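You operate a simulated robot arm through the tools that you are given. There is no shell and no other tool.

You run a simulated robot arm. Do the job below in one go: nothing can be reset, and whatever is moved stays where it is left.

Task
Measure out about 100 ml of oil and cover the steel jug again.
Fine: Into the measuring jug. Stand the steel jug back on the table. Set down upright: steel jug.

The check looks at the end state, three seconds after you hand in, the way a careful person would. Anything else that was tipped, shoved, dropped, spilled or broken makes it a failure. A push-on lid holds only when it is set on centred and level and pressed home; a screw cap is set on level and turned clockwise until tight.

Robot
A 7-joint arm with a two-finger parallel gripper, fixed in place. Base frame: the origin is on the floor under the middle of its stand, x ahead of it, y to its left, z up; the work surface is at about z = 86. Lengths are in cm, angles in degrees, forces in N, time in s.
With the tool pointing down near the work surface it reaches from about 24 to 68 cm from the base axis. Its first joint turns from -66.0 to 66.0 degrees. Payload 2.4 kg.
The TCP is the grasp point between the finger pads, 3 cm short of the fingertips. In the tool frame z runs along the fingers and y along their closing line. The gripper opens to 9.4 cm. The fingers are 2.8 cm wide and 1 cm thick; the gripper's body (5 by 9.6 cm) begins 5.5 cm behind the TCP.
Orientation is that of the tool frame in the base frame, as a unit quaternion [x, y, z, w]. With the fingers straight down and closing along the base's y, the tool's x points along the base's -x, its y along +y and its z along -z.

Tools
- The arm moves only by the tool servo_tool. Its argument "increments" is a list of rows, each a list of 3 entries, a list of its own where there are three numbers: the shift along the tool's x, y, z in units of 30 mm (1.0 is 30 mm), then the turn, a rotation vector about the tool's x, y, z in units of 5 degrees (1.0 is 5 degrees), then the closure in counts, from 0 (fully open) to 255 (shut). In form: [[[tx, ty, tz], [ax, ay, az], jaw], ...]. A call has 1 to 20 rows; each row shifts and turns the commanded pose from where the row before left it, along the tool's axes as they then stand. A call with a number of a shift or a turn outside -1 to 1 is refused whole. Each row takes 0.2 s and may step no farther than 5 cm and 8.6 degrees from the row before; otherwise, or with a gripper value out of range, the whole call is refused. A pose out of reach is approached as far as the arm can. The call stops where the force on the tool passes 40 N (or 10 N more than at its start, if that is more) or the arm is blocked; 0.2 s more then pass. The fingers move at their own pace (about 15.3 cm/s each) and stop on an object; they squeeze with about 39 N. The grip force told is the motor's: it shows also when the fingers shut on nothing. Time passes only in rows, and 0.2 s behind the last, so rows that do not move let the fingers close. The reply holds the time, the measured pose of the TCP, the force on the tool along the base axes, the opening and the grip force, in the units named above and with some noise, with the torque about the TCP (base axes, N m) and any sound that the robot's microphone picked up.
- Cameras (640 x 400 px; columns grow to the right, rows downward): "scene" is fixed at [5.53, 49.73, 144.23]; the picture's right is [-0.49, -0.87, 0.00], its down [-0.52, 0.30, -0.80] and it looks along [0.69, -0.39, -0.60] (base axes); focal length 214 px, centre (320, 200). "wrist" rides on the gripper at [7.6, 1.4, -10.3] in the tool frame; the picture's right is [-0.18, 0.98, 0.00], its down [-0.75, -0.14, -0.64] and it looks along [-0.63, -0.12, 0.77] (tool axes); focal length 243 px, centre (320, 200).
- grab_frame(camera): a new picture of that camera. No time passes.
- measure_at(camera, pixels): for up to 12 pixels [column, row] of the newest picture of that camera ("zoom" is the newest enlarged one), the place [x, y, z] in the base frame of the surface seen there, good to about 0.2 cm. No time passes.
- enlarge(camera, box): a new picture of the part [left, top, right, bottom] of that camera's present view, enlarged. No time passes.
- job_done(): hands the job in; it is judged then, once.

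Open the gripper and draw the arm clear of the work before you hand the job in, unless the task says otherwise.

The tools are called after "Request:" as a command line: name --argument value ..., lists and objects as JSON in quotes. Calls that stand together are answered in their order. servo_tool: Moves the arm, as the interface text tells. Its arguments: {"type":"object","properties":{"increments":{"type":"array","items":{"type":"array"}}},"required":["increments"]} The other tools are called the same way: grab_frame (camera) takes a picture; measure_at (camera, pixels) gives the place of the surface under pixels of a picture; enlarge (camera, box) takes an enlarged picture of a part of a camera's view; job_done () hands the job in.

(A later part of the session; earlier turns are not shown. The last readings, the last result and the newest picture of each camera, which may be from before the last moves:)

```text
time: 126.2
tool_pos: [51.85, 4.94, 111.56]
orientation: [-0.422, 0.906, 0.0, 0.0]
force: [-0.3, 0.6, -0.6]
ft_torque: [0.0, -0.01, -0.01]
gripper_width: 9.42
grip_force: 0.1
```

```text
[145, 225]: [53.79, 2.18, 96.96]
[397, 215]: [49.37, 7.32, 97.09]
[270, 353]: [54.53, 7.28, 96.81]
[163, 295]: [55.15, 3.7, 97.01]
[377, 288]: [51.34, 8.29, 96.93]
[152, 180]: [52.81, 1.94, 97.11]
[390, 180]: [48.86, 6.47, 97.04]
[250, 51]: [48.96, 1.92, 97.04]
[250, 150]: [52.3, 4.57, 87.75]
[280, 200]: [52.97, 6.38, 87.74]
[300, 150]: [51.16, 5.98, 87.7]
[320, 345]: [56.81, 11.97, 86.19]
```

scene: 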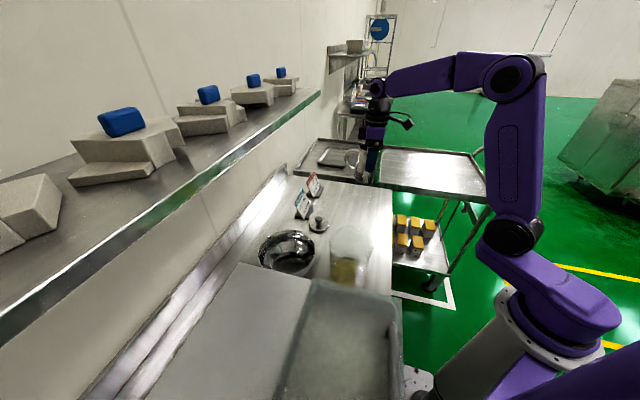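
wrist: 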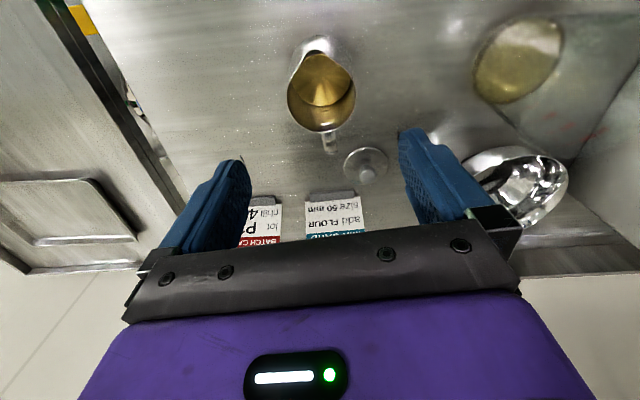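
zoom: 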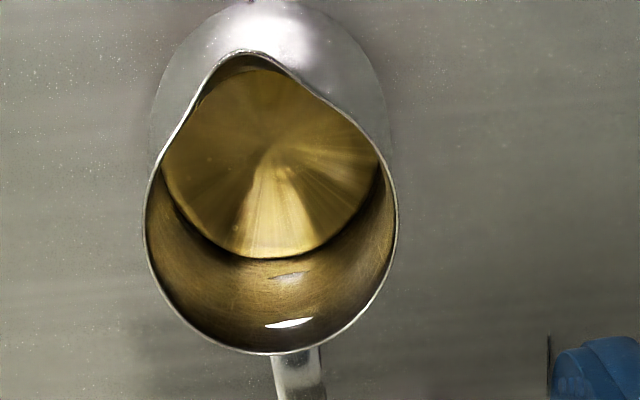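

Pool level reads ≈87.7 and the steel jug lost ≈1.8 cm, i.e. 85–97 ml depending on the geometry. To settle this I go and look at the measuring jug's scale through its side, as before.

Request:
servo_tool --increments '[[[0.307, 0.85, 0.138], [0, 0, 0], 0], [[0.307, 0.85, 0.138], [0, 0, 0], 0], [[0.307, 0.85, 0.138], [0, 0, 0], 0], [[0.307, 0.85, 0.138], [0, 0, 0], 0], [[0.307, 0.85, 0.138], [0, 0, 0], 0], [[0.307, 0.85, 0.138], [0, 0, 0], 0], [[0.307, 0.85, 0.138], [0, 0, 0], 0], [[0.307, 0.85, 0.138], [0, 0, 0], 0], [[0, 0, 0], [0, 0, -1], 0], [[0, 0, 0], [0, 0, -1], 0], [[0, 0, 0], [0, 0, -1], 0], [[0, 0, 0], [0, 0, -1], 0], [[0, 0, 0], [0, 0, -1], 0], [[0, 0, 0], [0, 0, -1], 0], [[0, 0, 0], [0, -1, 0], 0], [[0, 0, 0], [0, -1, 0], 0], [[0, 0, 0], [0, -1, 0], 0], [[0, 0, 0], [0, -1, 0], 0], [[0, 0, 0], [0, -1, 0], 0], [[0, 0, 0], [0, -1, 0], 0]]'

Request:
servo_tool --increments '[[[0, 0, 0], [0, 0, 0], 0], [[0.5, 0, 0.866], [0, 0, 0], 0], [[0.5, 0, 0.866], [0, 0, 0], 0], [[0.5, 0, 0.866], [0, 0, 0], 0], [[0.4, 0, 0.69], [0, 0, 0], 0], [[0, 0, 0], [0, 0, 0], 0]]'

Request:
grab_frame --camera "wrist"

Request:
enlarge --camera "wrist" --box '[250, 120, 380, 230]'

```text
time: 130.4
tool_pos: [31.52, 12.36, 108.26]
orientation: [-0.621, 0.739, 0.166, 0.2]
force: [0.6, -0.4, 0.3]
ft_torque: [0.01, -0.02, 0.0]
gripper_width: 9.39
grip_force: 0.1
```

```text
time: 131.8
tool_pos: [31.31, 12.35, 96.79]
orientation: [-0.621, 0.74, 0.166, 0.198]
force: [0.2, -0.7, 0.2]
ft_torque: [0.02, 0.01, 0.03]
gripper_width: 9.39
grip_force: 0.1
```

```text
taken
```

wrist: 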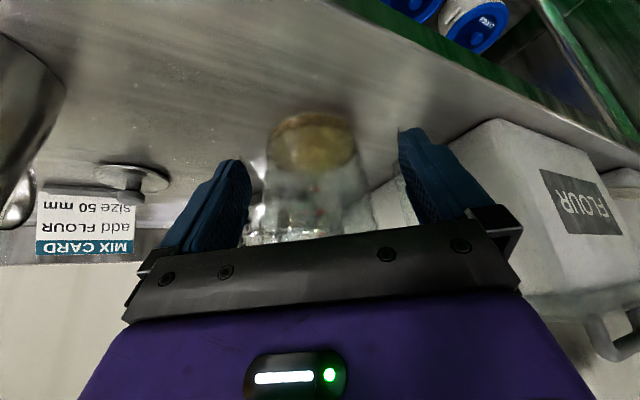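

```text
3.64 times, centred on (315, 175) of wrist
```

zoom: 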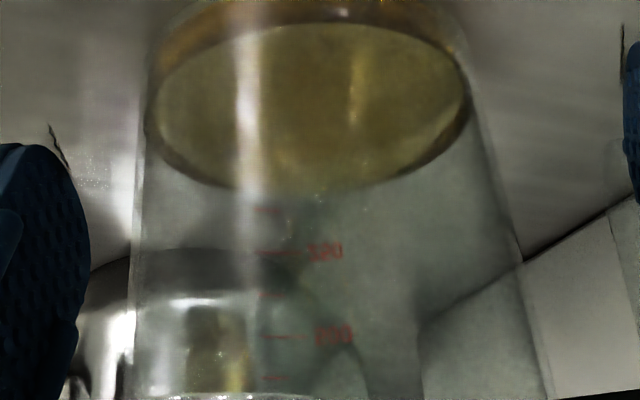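

The oil surface's far edge (zoom y≈190 at x≈268) lies a little short of the 125 tick at y≈211, with tick spacing 42 px. I enlarge the spot for an accurate reading.

Request:
enlarge --camera "wrist" --box '[280, 150, 330, 200]'

```text
8.00 times, centred on (305, 175) of wrist
```

zoom: 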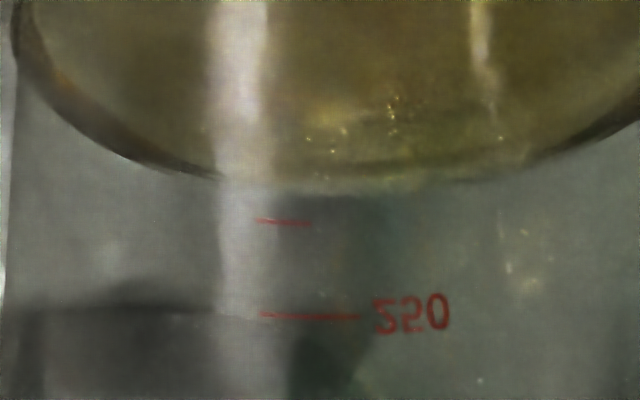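

The oil edge sits roughly 30 px (of 96 px per 125 ml) before the 125 tick, i.e. near 88–90 ml. I measure tick and oil heights together from this same view.

Request:
measure_at --camera "zoom" --pixels '[[268, 221], [280, 222], [295, 223], [305, 224], [270, 315], [290, 316], [310, 317], [330, 318], [345, 318], [285, 150], [330, 150], [400, 140]]'

Request:
measure_at --camera "zoom" --pixels '[[285, 120], [330, 100], [360, 60], [400, 60], [440, 40], [150, 60], [120, 40], [560, 60], [300, 40], [330, 170], [380, 170], [420, 160]]'

```text
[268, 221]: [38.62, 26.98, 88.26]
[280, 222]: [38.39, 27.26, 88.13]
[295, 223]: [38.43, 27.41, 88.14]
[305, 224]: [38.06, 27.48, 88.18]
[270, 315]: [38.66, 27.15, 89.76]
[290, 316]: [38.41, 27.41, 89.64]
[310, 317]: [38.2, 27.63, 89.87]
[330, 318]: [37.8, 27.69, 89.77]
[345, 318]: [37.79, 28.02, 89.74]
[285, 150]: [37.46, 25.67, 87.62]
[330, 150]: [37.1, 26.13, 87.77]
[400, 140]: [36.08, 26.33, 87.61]
```

```text
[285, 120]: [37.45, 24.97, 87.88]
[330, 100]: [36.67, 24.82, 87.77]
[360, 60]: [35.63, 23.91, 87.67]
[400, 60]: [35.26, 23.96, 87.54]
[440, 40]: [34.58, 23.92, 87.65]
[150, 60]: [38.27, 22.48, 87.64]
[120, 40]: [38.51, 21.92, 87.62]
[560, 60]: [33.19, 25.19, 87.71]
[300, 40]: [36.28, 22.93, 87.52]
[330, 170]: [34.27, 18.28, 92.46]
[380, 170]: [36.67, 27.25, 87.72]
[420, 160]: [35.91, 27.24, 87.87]
```

In the same view the 125 tick is at 88.18, the oil at 87.69, so about 87 ml. I'll add roughly 13 ml more; first I retract the hand, untilt and turn back to the jug's yaw.

Request:
servo_tool --increments '[[[-0.5, 0, -0.866], [0, 0, 0], 0], [[-0.5, 0, -0.866], [0, 0, 0], 0], [[-0.5, 0, -0.866], [0, 0, 0], 0], [[-0.4, 0, -0.69], [0, 0, 0], 0], [[0, 0, 0], [0, 1, 0], 0], [[0, 0, 0], [0, 1, 0], 0], [[0, 0, 0], [0, 1, 0], 0], [[0, 0, 0], [0, 1, 0], 0], [[0, 0, 0], [0, 1, 0], 0], [[0, 0, 0], [0, 1, 0], 0], [[0, 0, 0], [0, 0, 1], 0], [[0, 0, 0], [0, 0, 1], 0], [[0, 0, 0], [0, 0, 1], 0], [[0, 0, 0], [0, 0, 1], 0], [[0, 0, 0], [0, 0, 1], 0], [[0, 0, 0], [0, 0, 1], 0], [[0, 0, 0], [0, 0, 0], 0]]'

Request:
servo_tool --increments '[[[-0.307, -0.85, -0.138], [0, 0, 0], 0], [[-0.307, -0.85, -0.138], [0, 0, 0], 0], [[-0.307, -0.85, -0.138], [0, 0, 0], 0], [[-0.307, -0.85, -0.138], [0, 0, 0], 0], [[-0.307, -0.85, -0.138], [0, 0, 0], 0], [[-0.307, -0.85, -0.138], [0, 0, 0], 0], [[-0.307, -0.85, -0.138], [0, 0, 0], 0], [[-0.307, -0.85, -0.138], [0, 0, 0], 0], [[0, 0, 0], [0, 0, 0], 0], [[0, 0, 0], [0, 0, 0], 0]]'

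Request:
enlarge --camera "wrist" --box '[265, 35, 405, 145]'

Request:
enlarge --camera "scene" --box '[335, 160, 395, 230]'

```text
time: 135.4
tool_pos: [31.53, 12.32, 108.26]
orientation: [-0.422, 0.907, 0.0, 0.0]
force: [0.9, 0.0, 0.5]
ft_torque: [0.0, -0.01, 0.01]
gripper_width: 9.4
grip_force: 0.1
```

```text
time: 137.6
tool_pos: [52.14, 4.99, 111.53]
orientation: [-0.422, 0.907, 0.0, 0.001]
force: [1.7, 0.6, 0.6]
ft_torque: [0.02, -0.01, 0.0]
gripper_width: 9.41
grip_force: 0.0
```

```text
3.64 times, centred on (335, 90) of wrist
```

zoom: 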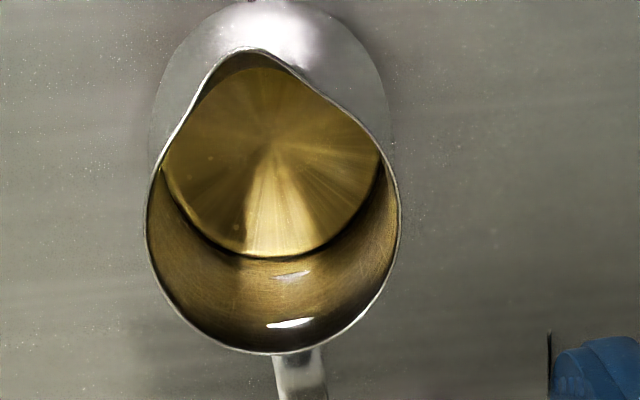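

```text
5.71 times, centred on (365, 195) of scene
```

zoom: 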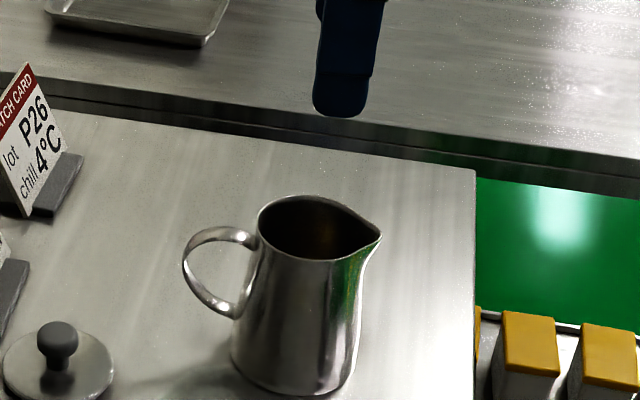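

The jug is unchanged and aligned. I descend around it as before and close the fingers.

Request:
servo_tool --increments '[[[0, 0, 0.6], [0, 0, 0], 0], [[0, 0, 1], [0, 0, 0], 0], [[0, 0, 1], [0, 0, 0], 0], [[0, 0, 1], [0, 0, 0], 0], [[0, 0, 0.8], [0, 0, 0], 0], [[0, 0, 0.6], [0, 0, 0], 0], [[0, 0, 0.5], [0, 0, 0], 0], [[0, 0, 0.3], [0, 0, 0], 0], [[0, 0, 0.2], [0, 0, 0], 0], [[0, 0, 0], [0, 0, 0], 0]]'

Request:
grab_frame --camera "wrist"

Request:
enlarge --camera "scene" --box '[335, 160, 395, 230]'

```text
time: 139.8
tool_pos: [51.99, 4.98, 93.62]
orientation: [-0.423, 0.906, -0.001, 0.001]
force: [-0.1, -0.3, 0.5]
ft_torque: [0.02, 0.03, 0.01]
gripper_width: 9.39
grip_force: 0.0
```

```text
taken
```

wrist: 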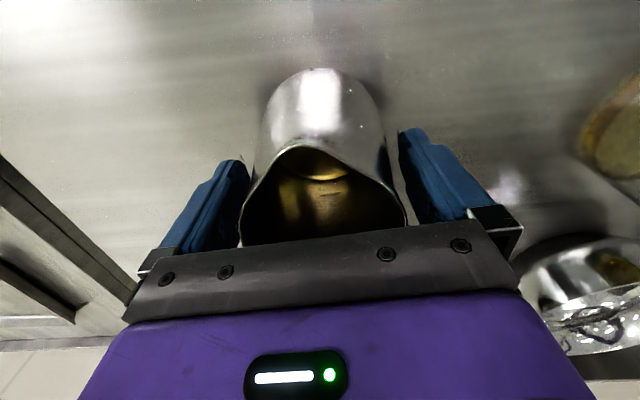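

```text
5.71 times, centred on (365, 195) of scene
```

zoom: 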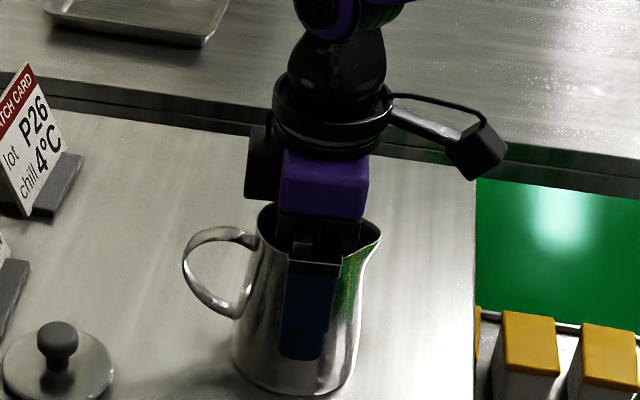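

No contact. I close the fingers stepwise and lift slowly.

Request:
servo_tool --increments '[[[0, 0, 0], [0, 0, 0], 30], [[0, 0, 0], [0, 0, 0], 42], [[0, 0, 0], [0, 0, 0], 50], [[0, 0, 0], [0, 0, 0], 60], [[0, 0, 0], [0, 0, 0], 75], [[0, 0, 0], [0, 0, 0], 120], [[0, 0, 0], [0, 0, 0], 255], [[0, 0, 0], [0, 0, 0], 255], [[0, 0, -0.03], [0, 0, 0], 255], [[0, 0, -0.05], [0, 0, 0], 255], [[0, 0, -0.07], [0, 0, 0], 255], [[0, 0, -0.1], [0, 0, 0], 255], [[0, 0, -0.1], [0, 0, 0], 255], [[0, 0, 0], [0, 0, 0], 255]]'

Request:
enlarge --camera "scene" --box '[335, 160, 395, 230]'

```text
time: 142.8
tool_pos: [51.9, 4.98, 94.51]
orientation: [-0.423, 0.906, 0.0, 0.0]
force: [-0.7, 0.2, -2.8]
ft_torque: [-0.03, -0.01, 0.0]
gripper_width: 7.47
grip_force: 39.2
```

```text
5.71 times, centred on (365, 195) of scene
```

zoom: 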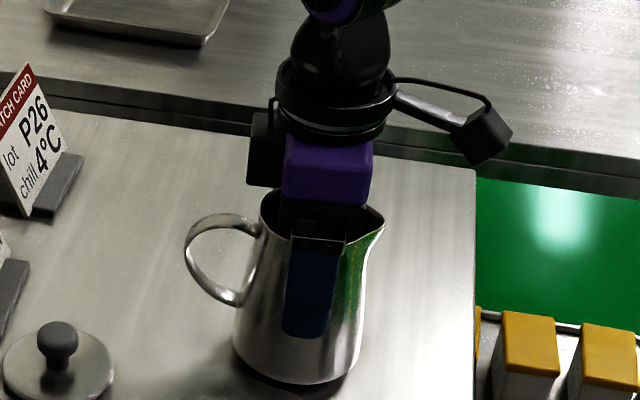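

The jug is lifted cleanly (−2.8 N). I raise it and carry it to the pouring position as before.

Request:
servo_tool --increments '[[[0, 0, -0.3], [0, 0, 0], 255], [[0, 0, -0.6], [0, 0, 0], 255], [[0, 0, -0.9], [0, 0, 0], 255], [[0, 0, -1], [0, 0, 0], 255], [[0, 0, -1], [0, 0, 0], 255], [[0, 0, -1], [0, 0, 0], 255], [[0, 0, -0.9], [0, 0, 0], 255], [[0, 0, -0.5], [0, 0, 0], 255], [[0, 0, -0.27], [0, 0, 0], 255], [[0, 0, 0], [0, 0, 0], 255]]'

Request:
servo_tool --increments '[[[-0.096, 0.275, 0], [0, 0, 0], 255], [[-0.225, 0.643, 0], [0, 0, 0], 255], [[-0.321, 0.918, 0], [0, 0, 0], 255], [[-0.321, 0.918, 0], [0, 0, 0], 255], [[-0.321, 0.918, 0], [0, 0, 0], 255], [[-0.321, 0.918, 0], [0, 0, 0], 255], [[-0.321, 0.918, 0], [0, 0, 0], 255], [[-0.321, 0.918, 0], [0, 0, 0], 255], [[-0.321, 0.918, 0], [0, 0, 0], 255], [[-0.225, 0.643, 0], [0, 0, 0], 255], [[-0.096, 0.275, 0], [0, 0, 0], 255], [[0, 0, 0.4], [0, 0, 0], 255], [[0, 0, 0.6], [0, 0, 0], 255], [[0, 0, 0.33], [0, 0, 0], 255], [[0, 0, 0], [0, 0, 0], 255]]'

Request:
grab_frame --camera "wrist"

Request:
measure_at --camera "wrist" --pixels '[[285, 20], [300, 20], [315, 20], [330, 20], [340, 20], [285, 40], [300, 40], [315, 40], [330, 40], [300, 55], [312, 10], [320, 55]]'

Request:
enlarge --camera "scene" --box '[280, 160, 400, 290]'

```text
time: 145.0
tool_pos: [51.91, 4.82, 114.17]
orientation: [-0.422, 0.907, 0.0, 0.0]
force: [0.6, -0.5, -3.6]
ft_torque: [-0.03, 0.03, 0.0]
gripper_width: 7.48
grip_force: 38.9
```

```text
time: 148.2
tool_pos: [38.34, 27.52, 110.1]
orientation: [-0.423, 0.906, 0.0, 0.0]
force: [-0.2, 0.5, -2.6]
ft_torque: [0.02, 0.03, 0.01]
gripper_width: 7.47
grip_force: 39.1
```

```text
taken
```

wrist: 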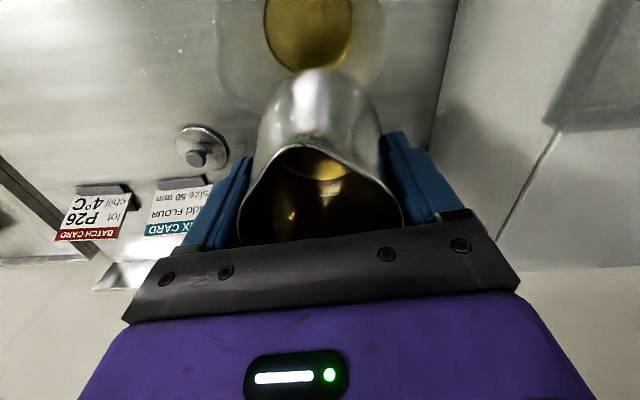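

```text
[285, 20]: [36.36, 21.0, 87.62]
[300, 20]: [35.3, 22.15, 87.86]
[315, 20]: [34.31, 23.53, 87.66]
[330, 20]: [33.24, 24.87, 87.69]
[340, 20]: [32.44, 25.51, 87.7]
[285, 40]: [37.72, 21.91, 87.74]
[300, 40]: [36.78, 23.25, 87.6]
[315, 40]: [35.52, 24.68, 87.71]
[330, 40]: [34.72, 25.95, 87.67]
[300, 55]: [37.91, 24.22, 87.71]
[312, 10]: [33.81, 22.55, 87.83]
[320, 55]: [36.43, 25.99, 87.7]
```

```text
3.08 times, centred on (340, 225) of scene
```

zoom: 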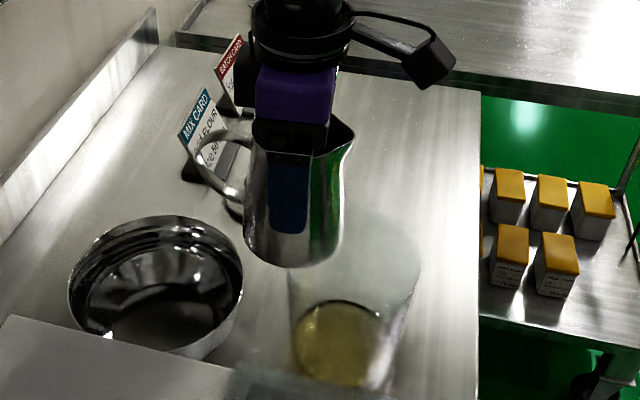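

The pool reads 87.71; the goal is about 87.86. I tilt to 72° again, then slowly on to 77°.

Request:
servo_tool --increments '[[[0, 0, 0], [0, -0.8, 0], 255], [[0, 0, 0], [0, -0.8, 0], 255], [[0, 0, 0], [0, -0.8, 0], 255], [[0, 0, 0], [0, -0.8, 0], 255], [[0, 0, 0], [0, -0.8, 0], 255], [[0, 0, 0], [0, -0.8, 0], 255], [[0, 0, 0], [0, -0.8, 0], 255], [[0, 0, 0], [0, -0.8, 0], 255], [[0, 0, 0], [0, -0.8, 0], 255], [[0, 0, 0], [0, -0.8, 0], 255], [[0, 0, 0], [0, -0.8, 0], 255], [[0, 0, 0], [0, -0.8, 0], 255], [[0, 0, 0], [0, -0.8, 0], 255], [[0, 0, 0], [0, -0.8, 0], 255], [[0, 0, 0], [0, -0.8, 0], 255], [[0, 0, 0], [0, -0.8, 0], 255], [[0, 0, 0], [0, -0.8, 0], 255], [[0, 0, 0], [0, -0.8, 0], 255], [[0, 0, 0], [0, 0, 0], 255]]'

Request:
servo_tool --increments '[[[0, 0, 0], [0, -0.3, 0], 255], [[0, 0, 0], [0, -0.3, 0], 255], [[0, 0, 0], [0, -0.3, 0], 255], [[0, 0, 0], [0, -0.1, 0], 255], [[0, 0, 0], [0, 0, 0], 255], [[0, 0, 0], [0, 0, 0], 255], [[0, 0, 0], [0, 0, 0], 255], [[0, 0, 0], [0, 0, 0], 255], [[0, 0, 0], [0, 0, 0], 255], [[0, 0, 0], [0, 0, 0], 255], [[0, 0, 0], [0, 0, 0], 255]]'

Request:
enlarge --camera "scene" --box '[325, 235, 385, 290]'

Request:
measure_at --camera "zoom" --pixels '[[210, 210], [240, 210], [265, 230], [190, 250], [210, 240], [240, 240], [280, 240], [300, 250], [220, 280], [250, 280], [280, 280], [230, 300]]'

Request:
enlarge --camera "wrist" --box '[270, 140, 380, 200]'

```text
time: 152.2
tool_pos: [39.1, 27.23, 110.13]
orientation: [-0.349, 0.748, 0.237, 0.513]
force: [-0.6, 0.2, -2.5]
ft_torque: [-0.08, 0.08, 0.0]
gripper_width: 7.47
grip_force: 39.6
out of reach, approached as far as the arm can: row 13
```

```text
time: 154.6
tool_pos: [39.13, 27.15, 110.17]
orientation: [-0.337, 0.725, 0.25, 0.546]
force: [-0.8, 0.8, -1.5]
ft_torque: [-0.04, 0.07, -0.04]
gripper_width: 7.48
grip_force: 38.7
```

```text
7.27 times, centred on (355, 262) of scene
```

zoom: 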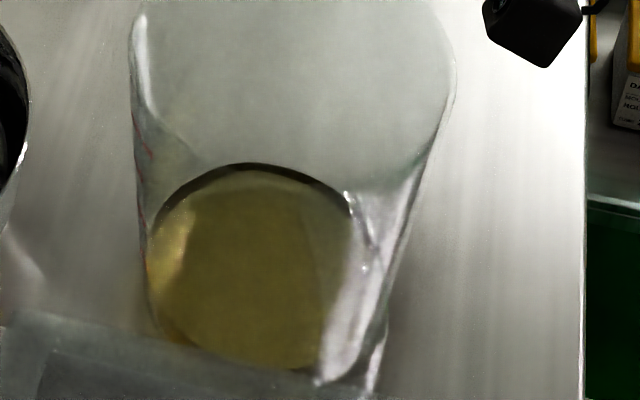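

```text
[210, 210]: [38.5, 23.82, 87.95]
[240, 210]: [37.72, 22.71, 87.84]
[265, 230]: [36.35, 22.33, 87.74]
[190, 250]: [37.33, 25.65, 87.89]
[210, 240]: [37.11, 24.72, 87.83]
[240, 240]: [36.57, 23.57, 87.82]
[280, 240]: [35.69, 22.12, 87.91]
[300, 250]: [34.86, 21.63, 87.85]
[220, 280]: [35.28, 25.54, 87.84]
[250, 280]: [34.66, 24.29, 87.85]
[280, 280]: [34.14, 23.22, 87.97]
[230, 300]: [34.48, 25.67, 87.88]
```

```text
5.82 times, centred on (325, 170) of wrist
```

zoom: 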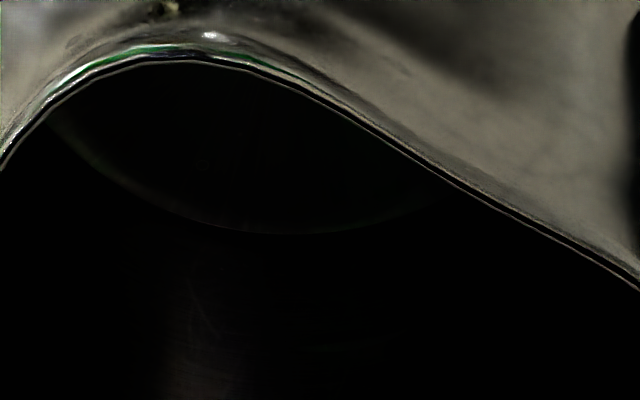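

The arm skipped about 3° at one row ("out of reach"), so the actual tilt is 73.8° and the TCP is at (39.1, 27.2); the lip is still over the jug near (36, 23.7). I go on slowly by 3° and see whether it follows.

Request:
servo_tool --increments '[[[0, 0, 0], [0, -0.2, 0], 255], [[0, 0, 0], [0, -0.2, 0], 255], [[0, 0, 0], [0, -0.2, 0], 255], [[0, 0, 0], [0, 0, 0], 255], [[0, 0, 0], [0, 0, 0], 255], [[0, 0, 0], [0, 0, 0], 255], [[0, 0, 0], [0, 0, 0], 255]]'

Request:
grab_frame --camera "scene"

Request:
enlarge --camera "scene" --box '[310, 200, 400, 290]'

Request:
enlarge --camera "wrist" --box '[270, 140, 380, 200]'

```text
time: 156.2
tool_pos: [39.05, 27.22, 110.09]
orientation: [-0.331, 0.71, 0.26, 0.564]
force: [0.1, 0.6, -3.3]
ft_torque: [-0.05, 0.05, 0.0]
gripper_width: 7.46
grip_force: 39.2
```

```text
taken
```

scene: 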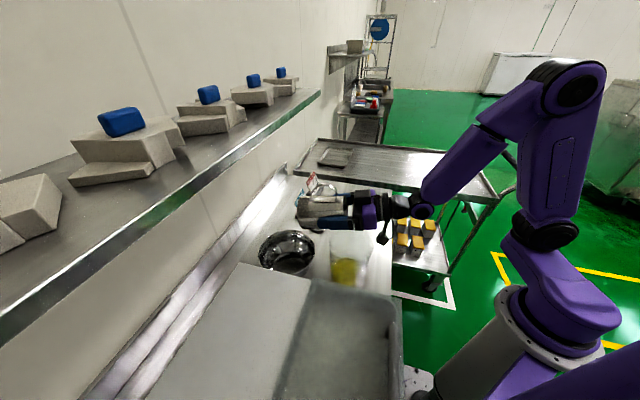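

```text
4.44 times, centred on (355, 245) of scene
```

zoom: 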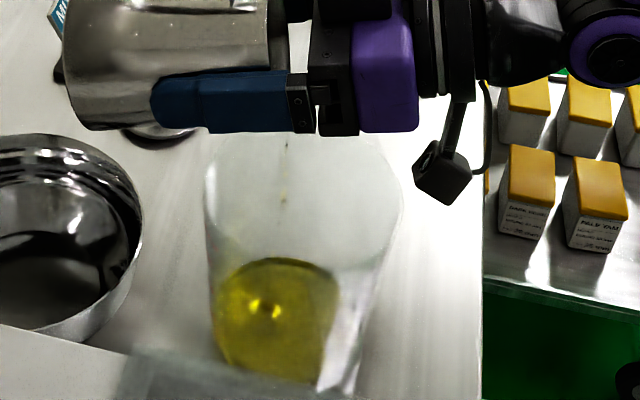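

```text
5.82 times, centred on (325, 170) of wrist
```

zoom: 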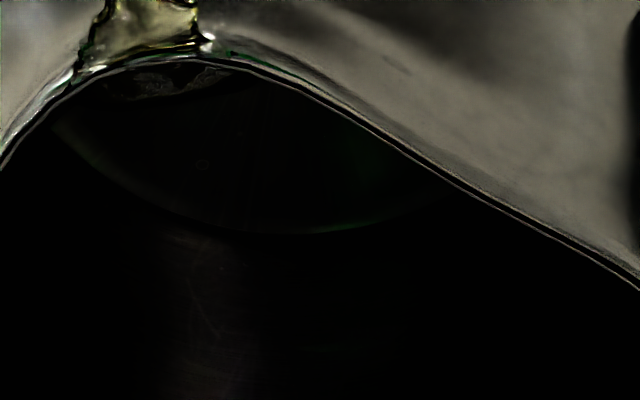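

At 76.8° the oil flows again and lands in the pool (zoom (263,306)). I add 1° and hold about 2 s.

Request:
servo_tool --increments '[[[0, 0, 0], [0, -0.2, 0], 255], [[0, 0, 0], [0, 0, 0], 255], [[0, 0, 0], [0, 0, 0], 255], [[0, 0, 0], [0, 0, 0], 255], [[0, 0, 0], [0, 0, 0], 255], [[0, 0, 0], [0, 0, 0], 255], [[0, 0, 0], [0, 0, 0], 255], [[0, 0, 0], [0, 0, 0], 255], [[0, 0, 0], [0, 0, 0], 255]]'

Request:
enlarge --camera "wrist" --box '[270, 140, 380, 200]'

Request:
enlarge --camera "scene" --box '[325, 235, 385, 290]'

Request:
measure_at --camera "zoom" --pixels '[[210, 210], [240, 210], [265, 230], [190, 250], [210, 240], [240, 240], [280, 240], [300, 250], [220, 280], [250, 280], [280, 280], [230, 300]]'

```text
time: 158.2
tool_pos: [39.04, 27.15, 110.05]
orientation: [-0.33, 0.705, 0.264, 0.571]
force: [1.4, 1.2, -2.1]
ft_torque: [-0.08, 0.06, 0.04]
gripper_width: 7.47
grip_force: 39.1
```

```text
5.82 times, centred on (325, 170) of wrist
```

zoom: 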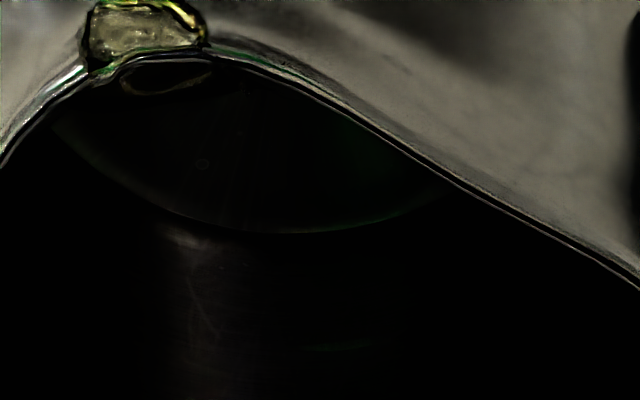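

```text
7.27 times, centred on (355, 262) of scene
```

zoom: 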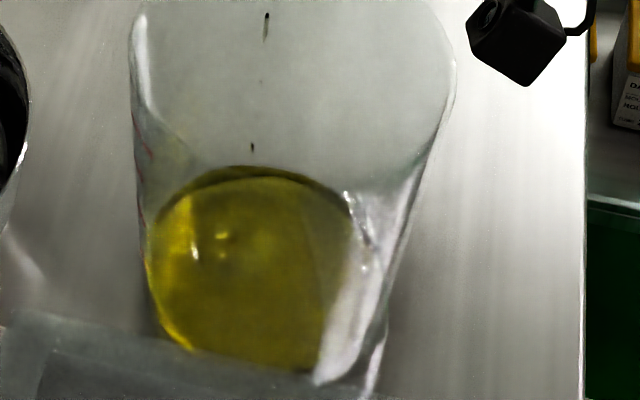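

```text
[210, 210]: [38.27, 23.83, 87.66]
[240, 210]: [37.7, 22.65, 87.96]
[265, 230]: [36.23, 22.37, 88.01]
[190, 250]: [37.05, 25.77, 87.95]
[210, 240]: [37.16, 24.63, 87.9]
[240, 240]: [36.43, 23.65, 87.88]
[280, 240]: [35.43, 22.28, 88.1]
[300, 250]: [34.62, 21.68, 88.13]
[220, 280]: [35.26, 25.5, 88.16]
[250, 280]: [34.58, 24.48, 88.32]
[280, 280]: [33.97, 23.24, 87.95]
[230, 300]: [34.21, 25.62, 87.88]
```

The mean reading is 87.99 (target ≈88.0 for this camera). I tilt back upright now and check by the wrist view.

Request:
servo_tool --increments '[[[0, 0, 0], [0, 0.6, 0], 255], [[0, 0, 0], [0, 0.8, 0], 255], [[0, 0, 0], [0, 0.8, 0], 255], [[0, 0, 0], [0, 0.8, 0], 255], [[0, 0, 0], [0, 0.8, 0], 255], [[0, 0, 0], [0, 0.8, 0], 255], [[0, 0, 0], [0, 0.8, 0], 255], [[0, 0, 0], [0, 0.8, 0], 255], [[0, 0, 0], [0, 0.8, 0], 255], [[0, 0, 0], [0, 0.8, 0], 255], [[0, 0, 0], [0, 0.8, 0], 255], [[0, 0, 0], [0, 0.8, 0], 255], [[0, 0, 0], [0, 0.8, 0], 255], [[0, 0, 0], [0, 0.8, 0], 255], [[0, 0, 0], [0, 0.8, 0], 255], [[0, 0, 0], [0, 0.8, 0], 255], [[0, 0, 0], [0, 0.8, 0], 255], [[0, 0, 0], [0, 0.8, 0], 255], [[0, 0, 0], [0, 0.8, 0], 255], [[0, 0, 0], [0, 0.5, 0], 255]]'

Request:
servo_tool --increments '[[[0, 0, 0], [0, 0, 0], 255], [[0, 0, 0], [0, 0, 0], 255], [[0, 0, 0], [0, 0, 0], 255], [[0, 0, 0], [0, 0, 0], 255], [[0, 0, 0], [0, 0, 0], 255]]'

Request:
grab_frame --camera "wrist"

Request:
measure_at --camera "wrist" --pixels '[[285, 20], [300, 20], [315, 20], [330, 20], [340, 20], [285, 40], [300, 40], [315, 40], [330, 40], [300, 55], [312, 10], [320, 55]]'

Request:
enlarge --camera "scene" --box '[280, 160, 400, 290]'

```text
time: 162.4
tool_pos: [39.05, 27.16, 110.18]
orientation: [-0.421, 0.907, -0.001, 0.003]
force: [0.4, 0.1, -3.0]
ft_torque: [-0.02, 0.04, 0.03]
gripper_width: 7.44
grip_force: 38.9
```

```text
time: 163.6
tool_pos: [39.06, 27.15, 110.18]
orientation: [-0.422, 0.907, -0.001, 0.003]
force: [0.0, 0.9, -2.3]
ft_torque: [0.01, -0.01, -0.04]
gripper_width: 7.46
grip_force: 38.9
```

```text
taken
```

wrist: 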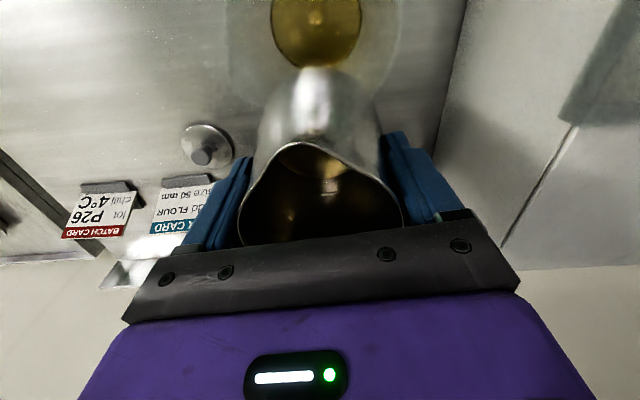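

```text
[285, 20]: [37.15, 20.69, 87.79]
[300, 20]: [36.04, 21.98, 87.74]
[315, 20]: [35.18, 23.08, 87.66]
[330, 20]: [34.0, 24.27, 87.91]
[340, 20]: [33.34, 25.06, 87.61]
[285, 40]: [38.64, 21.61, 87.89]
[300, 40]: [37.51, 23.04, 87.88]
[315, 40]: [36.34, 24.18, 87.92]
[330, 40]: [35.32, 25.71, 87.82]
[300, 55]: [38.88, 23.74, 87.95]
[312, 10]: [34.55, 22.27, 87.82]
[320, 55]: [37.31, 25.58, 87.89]
```

```text
3.08 times, centred on (340, 225) of scene
```

zoom: 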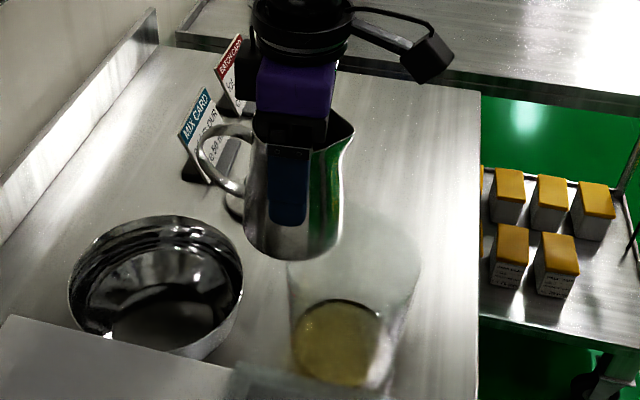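

The pool now reads 87.82, i.e. about 98 ml. I take the jug back: raise to 114 and carry it to its place near (51.95, 5.0).

Request:
servo_tool --increments '[[[0, 0, -0.3], [0, 0, 0], 255], [[0, 0, -0.6], [0, 0, 0], 255], [[0, 0, -0.4], [0, 0, 0], 255], [[0.096, -0.268, 0], [0, 0, 0], 255], [[0.225, -0.625, 0], [0, 0, 0], 255], [[0.3215, -0.893, 0], [0, 0, 0], 255], [[0.3215, -0.893, 0], [0, 0, 0], 255], [[0.3215, -0.893, 0], [0, 0, 0], 255], [[0.3215, -0.893, 0], [0, 0, 0], 255], [[0.3215, -0.893, 0], [0, 0, 0], 255], [[0.3215, -0.893, 0], [0, 0, 0], 255], [[0.3215, -0.893, 0], [0, 0, 0], 255], [[0.225, -0.625, 0], [0, 0, 0], 255], [[0.096, -0.268, 0], [0, 0, 0], 255], [[0, 0, 0], [0, 0, 0], 255]]'

Request:
enlarge --camera "scene" --box '[250, 160, 410, 300]'

```text
time: 166.8
tool_pos: [51.82, 4.79, 114.14]
orientation: [-0.421, 0.907, -0.001, 0.003]
force: [0.3, 0.1, -2.2]
ft_torque: [-0.01, 0.0, -0.01]
gripper_width: 7.43
grip_force: 39.2
```

```text
2.86 times, centred on (330, 230) of scene
```

zoom: 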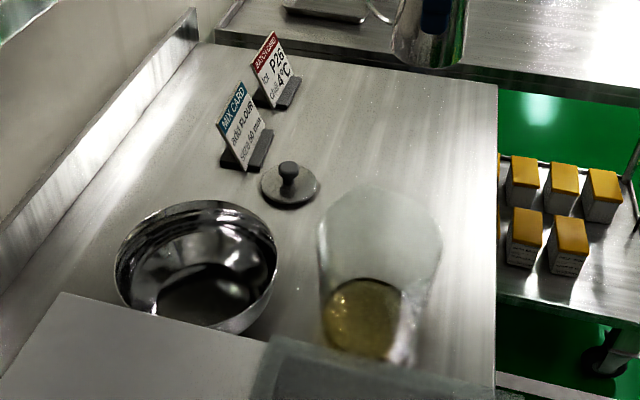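

The table is clean. I lower the jug to just above the table.

Request:
servo_tool --increments '[[[0, 0, 0.4], [0, 0.05, 0], 255], [[0, 0, 0.8], [0, 0, 0], 255], [[0, 0, 1], [0, 0, 0], 255], [[0, 0, 1], [0, 0, 0], 255], [[0, 0, 1], [0, 0, 0], 255], [[0, 0, 1], [0, 0, 0], 255], [[0, 0, 0.7], [0, 0, 0], 255], [[0, 0, 0.4], [0, 0, 0], 255], [[0, 0, 0.2], [0, 0, 0], 255], [[0, 0, 0.05], [0, 0, 0], 255], [[0, 0, 0], [0, 0, 0], 255]]'

Request:
servo_tool --increments '[[[0, 0, 0.07], [0, 0, 0], 255], [[0, 0, 0.03], [0, 0, 0], 255]]'

```text
time: 169.2
tool_pos: [51.9, 4.94, 94.38]
orientation: [-0.421, 0.907, -0.002, 0.001]
force: [0.0, 0.2, -3.5]
ft_torque: [0.01, 0.03, -0.01]
gripper_width: 7.44
grip_force: 38.7
```

```text
time: 169.8
tool_pos: [52.01, 5.01, 94.27]
orientation: [-0.421, 0.907, -0.002, 0.002]
force: [-0.6, 1.0, -3.3]
ft_torque: [0.0, 0.03, 0.01]
gripper_width: 7.42
grip_force: 38.9
```

I continue in 1 mm steps until the first contact shows.

Request:
servo_tool --increments '[[[0, 0, 0.04], [0, 0, 0], 255], [[0, 0, 0.03], [0, 0, 0], 255]]'

Request:
servo_tool --increments '[[[0, 0, 0.03], [0, 0, 0], 255]]'

Request:
servo_tool --increments '[[[0, 0, 0.03], [0, 0, 0], 255]]'

```text
time: 170.4
tool_pos: [52.02, 4.93, 93.96]
orientation: [-0.421, 0.907, -0.002, 0.002]
force: [-0.7, 0.2, -2.7]
ft_torque: [-0.02, 0.02, 0.0]
gripper_width: 7.45
grip_force: 39.2
```

```text
time: 170.8
tool_pos: [52.18, 5.05, 94.01]
orientation: [-0.421, 0.907, -0.003, 0.002]
force: [0.0, 0.9, -2.1]
ft_torque: [0.0, 0.01, 0.01]
gripper_width: 7.45
grip_force: 38.7
```

```text
time: 171.2
tool_pos: [52.02, 5.01, 93.82]
orientation: [-0.42, 0.907, -0.002, 0.002]
force: [-0.3, 0.4, -3.3]
ft_torque: [0.0, 0.01, -0.01]
gripper_width: 7.46
grip_force: 39.3
```

Request:
servo_tool --increments '[[[0, 0, 0.03], [0, 0, 0], 255]]'

Request:
servo_tool --increments '[[[0, 0, 0.02], [0, 0, 0], 255]]'

Request:
servo_tool --increments '[[[0, 0, 0.02], [0, 0, 0], 255]]'

```text
time: 171.6
tool_pos: [52.07, 4.96, 93.86]
orientation: [-0.421, 0.907, -0.002, 0.002]
force: [-0.1, -0.6, -1.8]
ft_torque: [-0.03, 0.02, 0.03]
gripper_width: 7.46
grip_force: 38.9
```

```text
time: 172.0
tool_pos: [52.16, 4.96, 93.88]
orientation: [-0.421, 0.907, -0.002, 0.002]
force: [-1.4, -0.5, 7.8]
ft_torque: [0.17, 0.41, 0.03]
gripper_width: 7.46
grip_force: 38.8
```

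```text
time: 172.4
tool_pos: [52.17, 4.93, 93.81]
orientation: [-0.42, 0.908, -0.001, 0.003]
force: [-0.3, -2.3, 20.6]
ft_torque: [0.14, 0.87, -0.03]
gripper_width: 7.49
grip_force: 38.7
```

The jug touches the table (7.8 N, then 20 N). I ease up by about 0.8 mm and release step by step.

Request:
servo_tool --increments '[[[0, 0, -0.025], [0, 0, 0], 255], [[0, 0, 0], [0, 0, 0], 45], [[0, 0, 0], [0, 0, 0], 30], [[0, 0, 0], [0, 0, 0], 10], [[0, 0, 0], [0, 0, 0], 0], [[0, 0, 0], [0, 0, 0], 0]]'

Request:
enlarge --camera "scene" --box '[335, 160, 395, 230]'

Request:
servo_tool --increments '[[[0, 0, -0.2], [0, 0, 0], 0], [[0, 0, -0.5], [0, 0, 0], 0], [[0, 0, -0.9], [0, 0, 0], 0], [[0, 0, -1], [0, 0, 0], 0], [[0, 0, -1], [0, 0, 0], 0], [[0, 0, -1], [0, 0, 0], 0], [[0, 0, -0.95], [0, 0, 0], 0], [[0, 0, -0.35], [0, 0, 0], 0], [[0, 0, 0], [0, 0, 0], 0]]'

Request:
enlarge --camera "wrist" --box '[265, 35, 405, 145]'

Request:
measure_at --camera "zoom" --pixels '[[145, 225], [397, 215], [270, 353], [163, 295], [377, 288], [152, 180], [390, 180], [250, 51], [250, 150], [280, 200], [300, 150], [330, 338]]'

```text
time: 173.8
tool_pos: [51.93, 5.0, 93.71]
orientation: [-0.421, 0.907, -0.002, 0.002]
force: [0.3, -0.3, 0.4]
ft_torque: [0.0, 0.02, 0.0]
gripper_width: 9.42
grip_force: 0.1
```

```text
5.71 times, centred on (365, 195) of scene
```

zoom: 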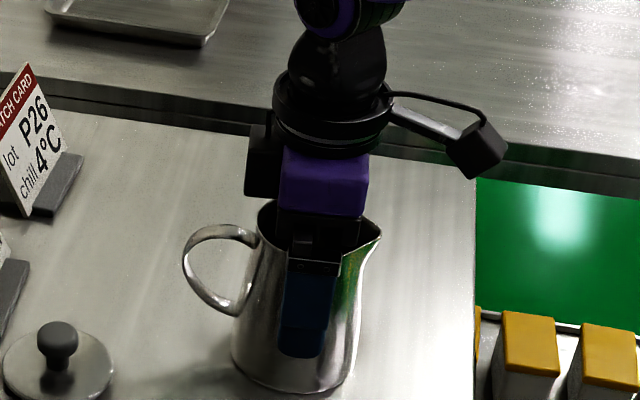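

```text
time: 175.8
tool_pos: [51.78, 4.98, 111.45]
orientation: [-0.421, 0.907, -0.003, 0.002]
force: [-1.0, 0.1, 0.3]
ft_torque: [-0.01, 0.01, -0.02]
gripper_width: 9.4
grip_force: 0.0
```

```text
3.64 times, centred on (335, 90) of wrist
```

zoom: 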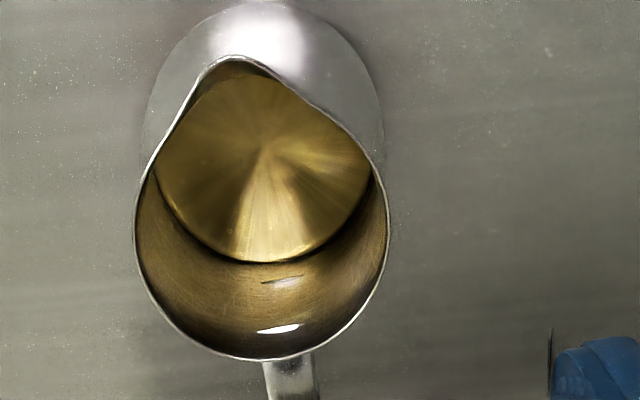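

```text
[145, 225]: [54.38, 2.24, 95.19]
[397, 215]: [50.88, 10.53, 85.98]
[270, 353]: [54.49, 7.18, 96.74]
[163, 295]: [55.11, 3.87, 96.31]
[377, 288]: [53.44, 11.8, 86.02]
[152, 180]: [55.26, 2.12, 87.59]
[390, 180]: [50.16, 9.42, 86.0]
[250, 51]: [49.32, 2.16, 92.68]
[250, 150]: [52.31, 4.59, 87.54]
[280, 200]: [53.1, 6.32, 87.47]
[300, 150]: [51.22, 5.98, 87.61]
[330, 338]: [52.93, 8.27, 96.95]
```

The jug stands upright again and oil inside reads 87.54. I level the tool by a small correction and re-measure the rim at its visible edges.

Request:
servo_tool --increments '[[[0, 0, 0], [-0.065, 0.018, 0], 0], [[0, 0, 0], [0, 0, 0], 0]]'

Request:
enlarge --camera "wrist" --box '[265, 35, 405, 145]'

```text
time: 176.4
tool_pos: [51.69, 4.96, 111.43]
orientation: [-0.421, 0.907, 0.001, 0.0]
force: [-0.2, 1.1, -0.6]
ft_torque: [-0.01, 0.01, 0.0]
gripper_width: 9.41
grip_force: 0.1
```

```text
3.64 times, centred on (335, 90) of wrist
```

zoom: 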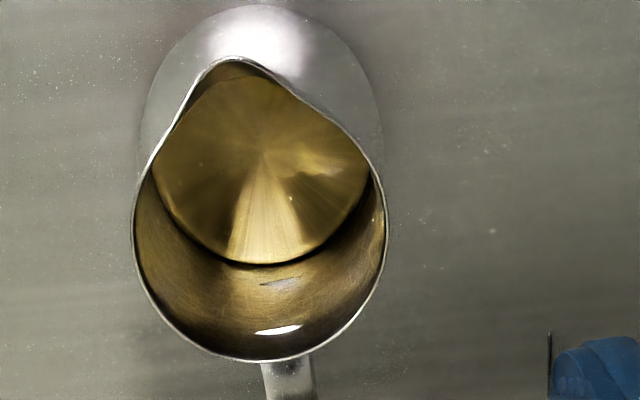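

Request:
measure_at --camera "zoom" --pixels '[[134, 235], [386, 225], [260, 360], [155, 303], [366, 298], [140, 190], [382, 190], [320, 343], [200, 346], [240, 59], [145, 270], [379, 265]]'

Request:
measure_at --camera "wrist" --pixels '[[365, 172], [366, 178], [360, 172], [372, 172], [366, 160], [350, 165], [382, 165], [355, 152], [375, 152], [345, 165], [387, 165], [366, 148]]'

Request:
grab_frame --camera "wrist"

```text
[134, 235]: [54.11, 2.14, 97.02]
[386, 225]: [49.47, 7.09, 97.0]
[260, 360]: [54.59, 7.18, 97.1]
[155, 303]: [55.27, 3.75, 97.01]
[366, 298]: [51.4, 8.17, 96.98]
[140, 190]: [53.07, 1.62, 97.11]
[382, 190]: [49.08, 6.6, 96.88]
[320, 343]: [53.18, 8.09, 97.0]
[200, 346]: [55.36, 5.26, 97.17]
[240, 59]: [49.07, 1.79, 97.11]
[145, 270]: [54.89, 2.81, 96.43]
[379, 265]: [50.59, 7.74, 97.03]
```

```text
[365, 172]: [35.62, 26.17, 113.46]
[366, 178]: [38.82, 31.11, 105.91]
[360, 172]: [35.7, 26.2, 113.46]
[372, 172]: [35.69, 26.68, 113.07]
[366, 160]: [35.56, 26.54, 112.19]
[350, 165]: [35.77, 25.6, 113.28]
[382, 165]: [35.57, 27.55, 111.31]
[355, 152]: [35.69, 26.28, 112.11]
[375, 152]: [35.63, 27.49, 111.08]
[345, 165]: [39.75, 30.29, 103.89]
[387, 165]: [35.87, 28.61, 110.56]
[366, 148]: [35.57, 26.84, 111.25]
```

```text
taken
```

wrist: 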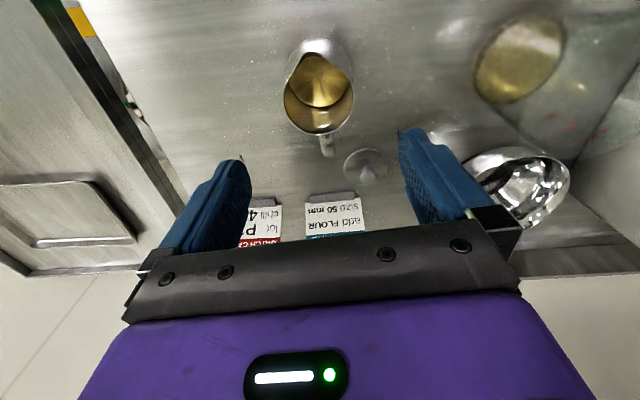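

The rim centre by this view is (52.05, 4.87), radius 3.4. Next I go above the lid on the table with the same relative viewpoint, so that both centres are measured alike.

Request:
servo_tool --increments '[[[-0.863, 0.272, 0], [0, 0, 0], 0], [[-0.863, 0.272, 0], [0, 0, 0], 0], [[-0.863, 0.272, 0], [0, 0, 0], 0], [[-0.863, 0.272, 0], [0, 0, 0], 0], [[-0.863, 0.272, 0], [0, 0, 0], 0], [[-0.863, 0.272, 0], [0, 0, 0], 0], [[0, 0, 0.82], [0, 0, 0], 0], [[0, 0, 0.82], [0, 0, 0], 0], [[0, 0, 0.82], [0, 0, 0], 0], [[0, 0, 0.82], [0, 0, 0], 0], [[0, 0, 0], [0, 0, 0], 0]]'

Request:
grab_frame --camera "wrist"

Request:
enlarge --camera "wrist" --box '[265, 35, 405, 145]'

```text
time: 178.8
tool_pos: [58.18, 20.17, 101.46]
orientation: [-0.422, 0.907, 0.001, 0.0]
force: [-0.9, 0.3, 0.1]
ft_torque: [0.03, 0.0, -0.04]
gripper_width: 9.41
grip_force: 0.0
```

```text
taken
```

wrist: 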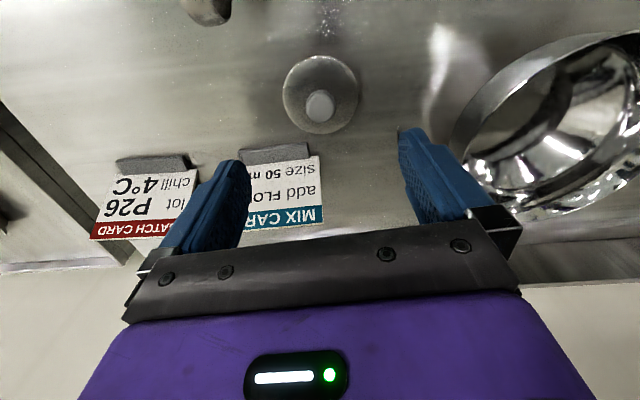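

```text
3.64 times, centred on (335, 90) of wrist
```

zoom: 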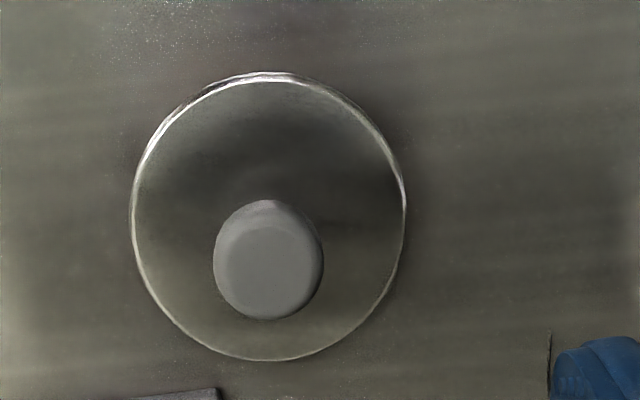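

The lid lies flat in view, centred near zoom (268,215) with the knob at (268,262). I measure its outline and the knob.

Request:
measure_at --camera "zoom" --pixels '[[136, 212], [400, 206], [265, 82], [270, 356], [172, 123], [362, 122], [172, 308], [368, 300], [145, 165], [392, 165], [147, 265], [395, 255]]'

Request:
measure_at --camera "zoom" --pixels '[[268, 262], [220, 262], [317, 262], [268, 222], [268, 310], [235, 235], [302, 235], [235, 295], [302, 295]]'

```text
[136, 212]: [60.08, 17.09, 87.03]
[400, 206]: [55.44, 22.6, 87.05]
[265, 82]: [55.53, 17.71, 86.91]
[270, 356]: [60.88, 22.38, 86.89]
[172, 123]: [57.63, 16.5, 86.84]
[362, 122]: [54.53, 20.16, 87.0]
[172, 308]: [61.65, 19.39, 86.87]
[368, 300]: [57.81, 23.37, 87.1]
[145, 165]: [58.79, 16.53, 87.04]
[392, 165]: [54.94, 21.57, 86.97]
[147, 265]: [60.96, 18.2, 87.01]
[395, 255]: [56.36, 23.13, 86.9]
```

```text
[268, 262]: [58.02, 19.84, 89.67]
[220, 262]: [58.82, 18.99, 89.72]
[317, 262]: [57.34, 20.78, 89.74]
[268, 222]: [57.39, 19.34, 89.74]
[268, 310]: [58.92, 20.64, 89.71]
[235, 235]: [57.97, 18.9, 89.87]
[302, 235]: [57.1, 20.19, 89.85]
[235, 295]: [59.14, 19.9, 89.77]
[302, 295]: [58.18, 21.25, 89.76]
```

Lid and knob centre measure (58.1, 20.0). I take a few pose readings to average out the noise before descending on the knob.

Request:
servo_tool --increments '[[[0, 0, 0], [0, 0, 0], 0]]'

Request:
servo_tool --increments '[[[0, 0, 0], [0, 0, 0], 0]]'

Request:
servo_tool --increments '[[[0, 0, 0], [0, 0, 0], 0]]'

Request:
servo_tool --increments '[[[0, 0, 0], [0, 0, 0], 0]]'

```text
time: 179.2
tool_pos: [58.13, 20.07, 101.45]
orientation: [-0.421, 0.907, 0.0, -0.001]
force: [-0.1, 0.2, 0.0]
ft_torque: [0.0, 0.0, -0.03]
gripper_width: 9.4
grip_force: 0.1
```

```text
time: 179.6
tool_pos: [58.26, 20.05, 101.55]
orientation: [-0.421, 0.907, 0.001, 0.0]
force: [-1.1, 0.1, 0.7]
ft_torque: [0.0, -0.01, 0.01]
gripper_width: 9.4
grip_force: 0.1
```

```text
time: 180.0
tool_pos: [58.15, 20.09, 101.55]
orientation: [-0.421, 0.907, 0.0, 0.0]
force: [0.1, 0.7, 0.3]
ft_torque: [0.01, -0.02, 0.0]
gripper_width: 9.41
grip_force: 0.1
```

```text
time: 180.4
tool_pos: [58.12, 20.05, 101.57]
orientation: [-0.421, 0.907, 0.0, -0.001]
force: [0.6, 0.3, 0.4]
ft_torque: [0.02, -0.01, 0.02]
gripper_width: 9.42
grip_force: 0.0
```

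The mean TCP is (58.17, 20.09). I correct by 1 mm, narrow the fingers to 5 cm and descend over the knob to TCP z≈90.3.

Request:
servo_tool --increments '[[[0.038, 0, 0], [0, 0, 0], 120], [[0, 0, 0.7], [0, 0, 0], 120], [[0, 0, 1], [0, 0, 0], 120], [[0, 0, 1], [0, 0, 0], 120], [[0, 0, 0.5], [0, 0, 0], 120], [[0, 0, 0.3], [0, 0, 0], 120], [[0, 0, 0.15], [0, 0, 0], 120], [[0, 0, 0.08], [0, 0, 0], 120], [[0, 0, 0], [0, 0, 0], 120]]'

Request:
enlarge --camera "scene" --box '[295, 185, 375, 245]'

Request:
enlarge --camera "wrist" --box '[240, 90, 440, 220]'

```text
time: 182.4
tool_pos: [58.13, 19.85, 90.22]
orientation: [-0.421, 0.907, 0.0, 0.0]
force: [0.3, 0.5, 0.3]
ft_torque: [-0.02, -0.02, -0.02]
gripper_width: 4.95
grip_force: 0.0
```

```text
6.67 times, centred on (335, 215) of scene
```

zoom: 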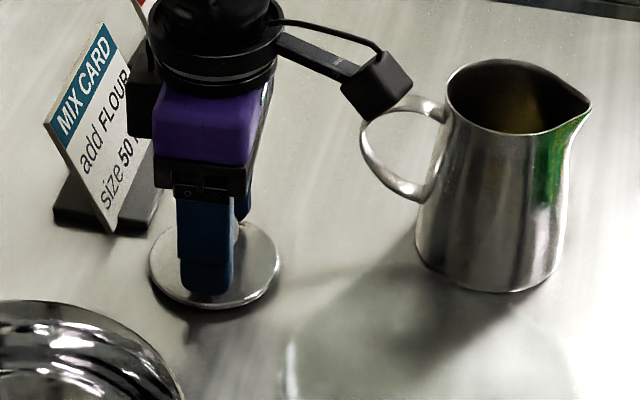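

```text
3.08 times, centred on (340, 155) of wrist
```

zoom: 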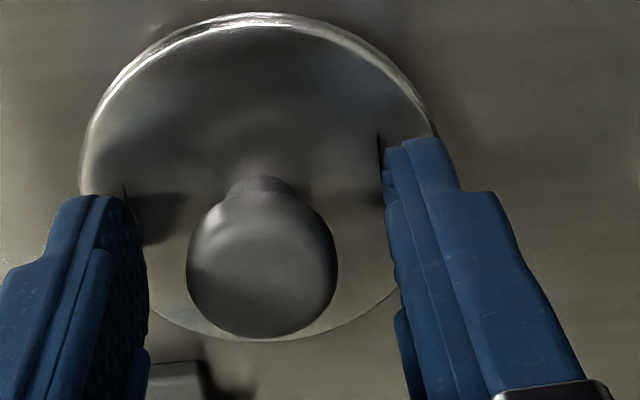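

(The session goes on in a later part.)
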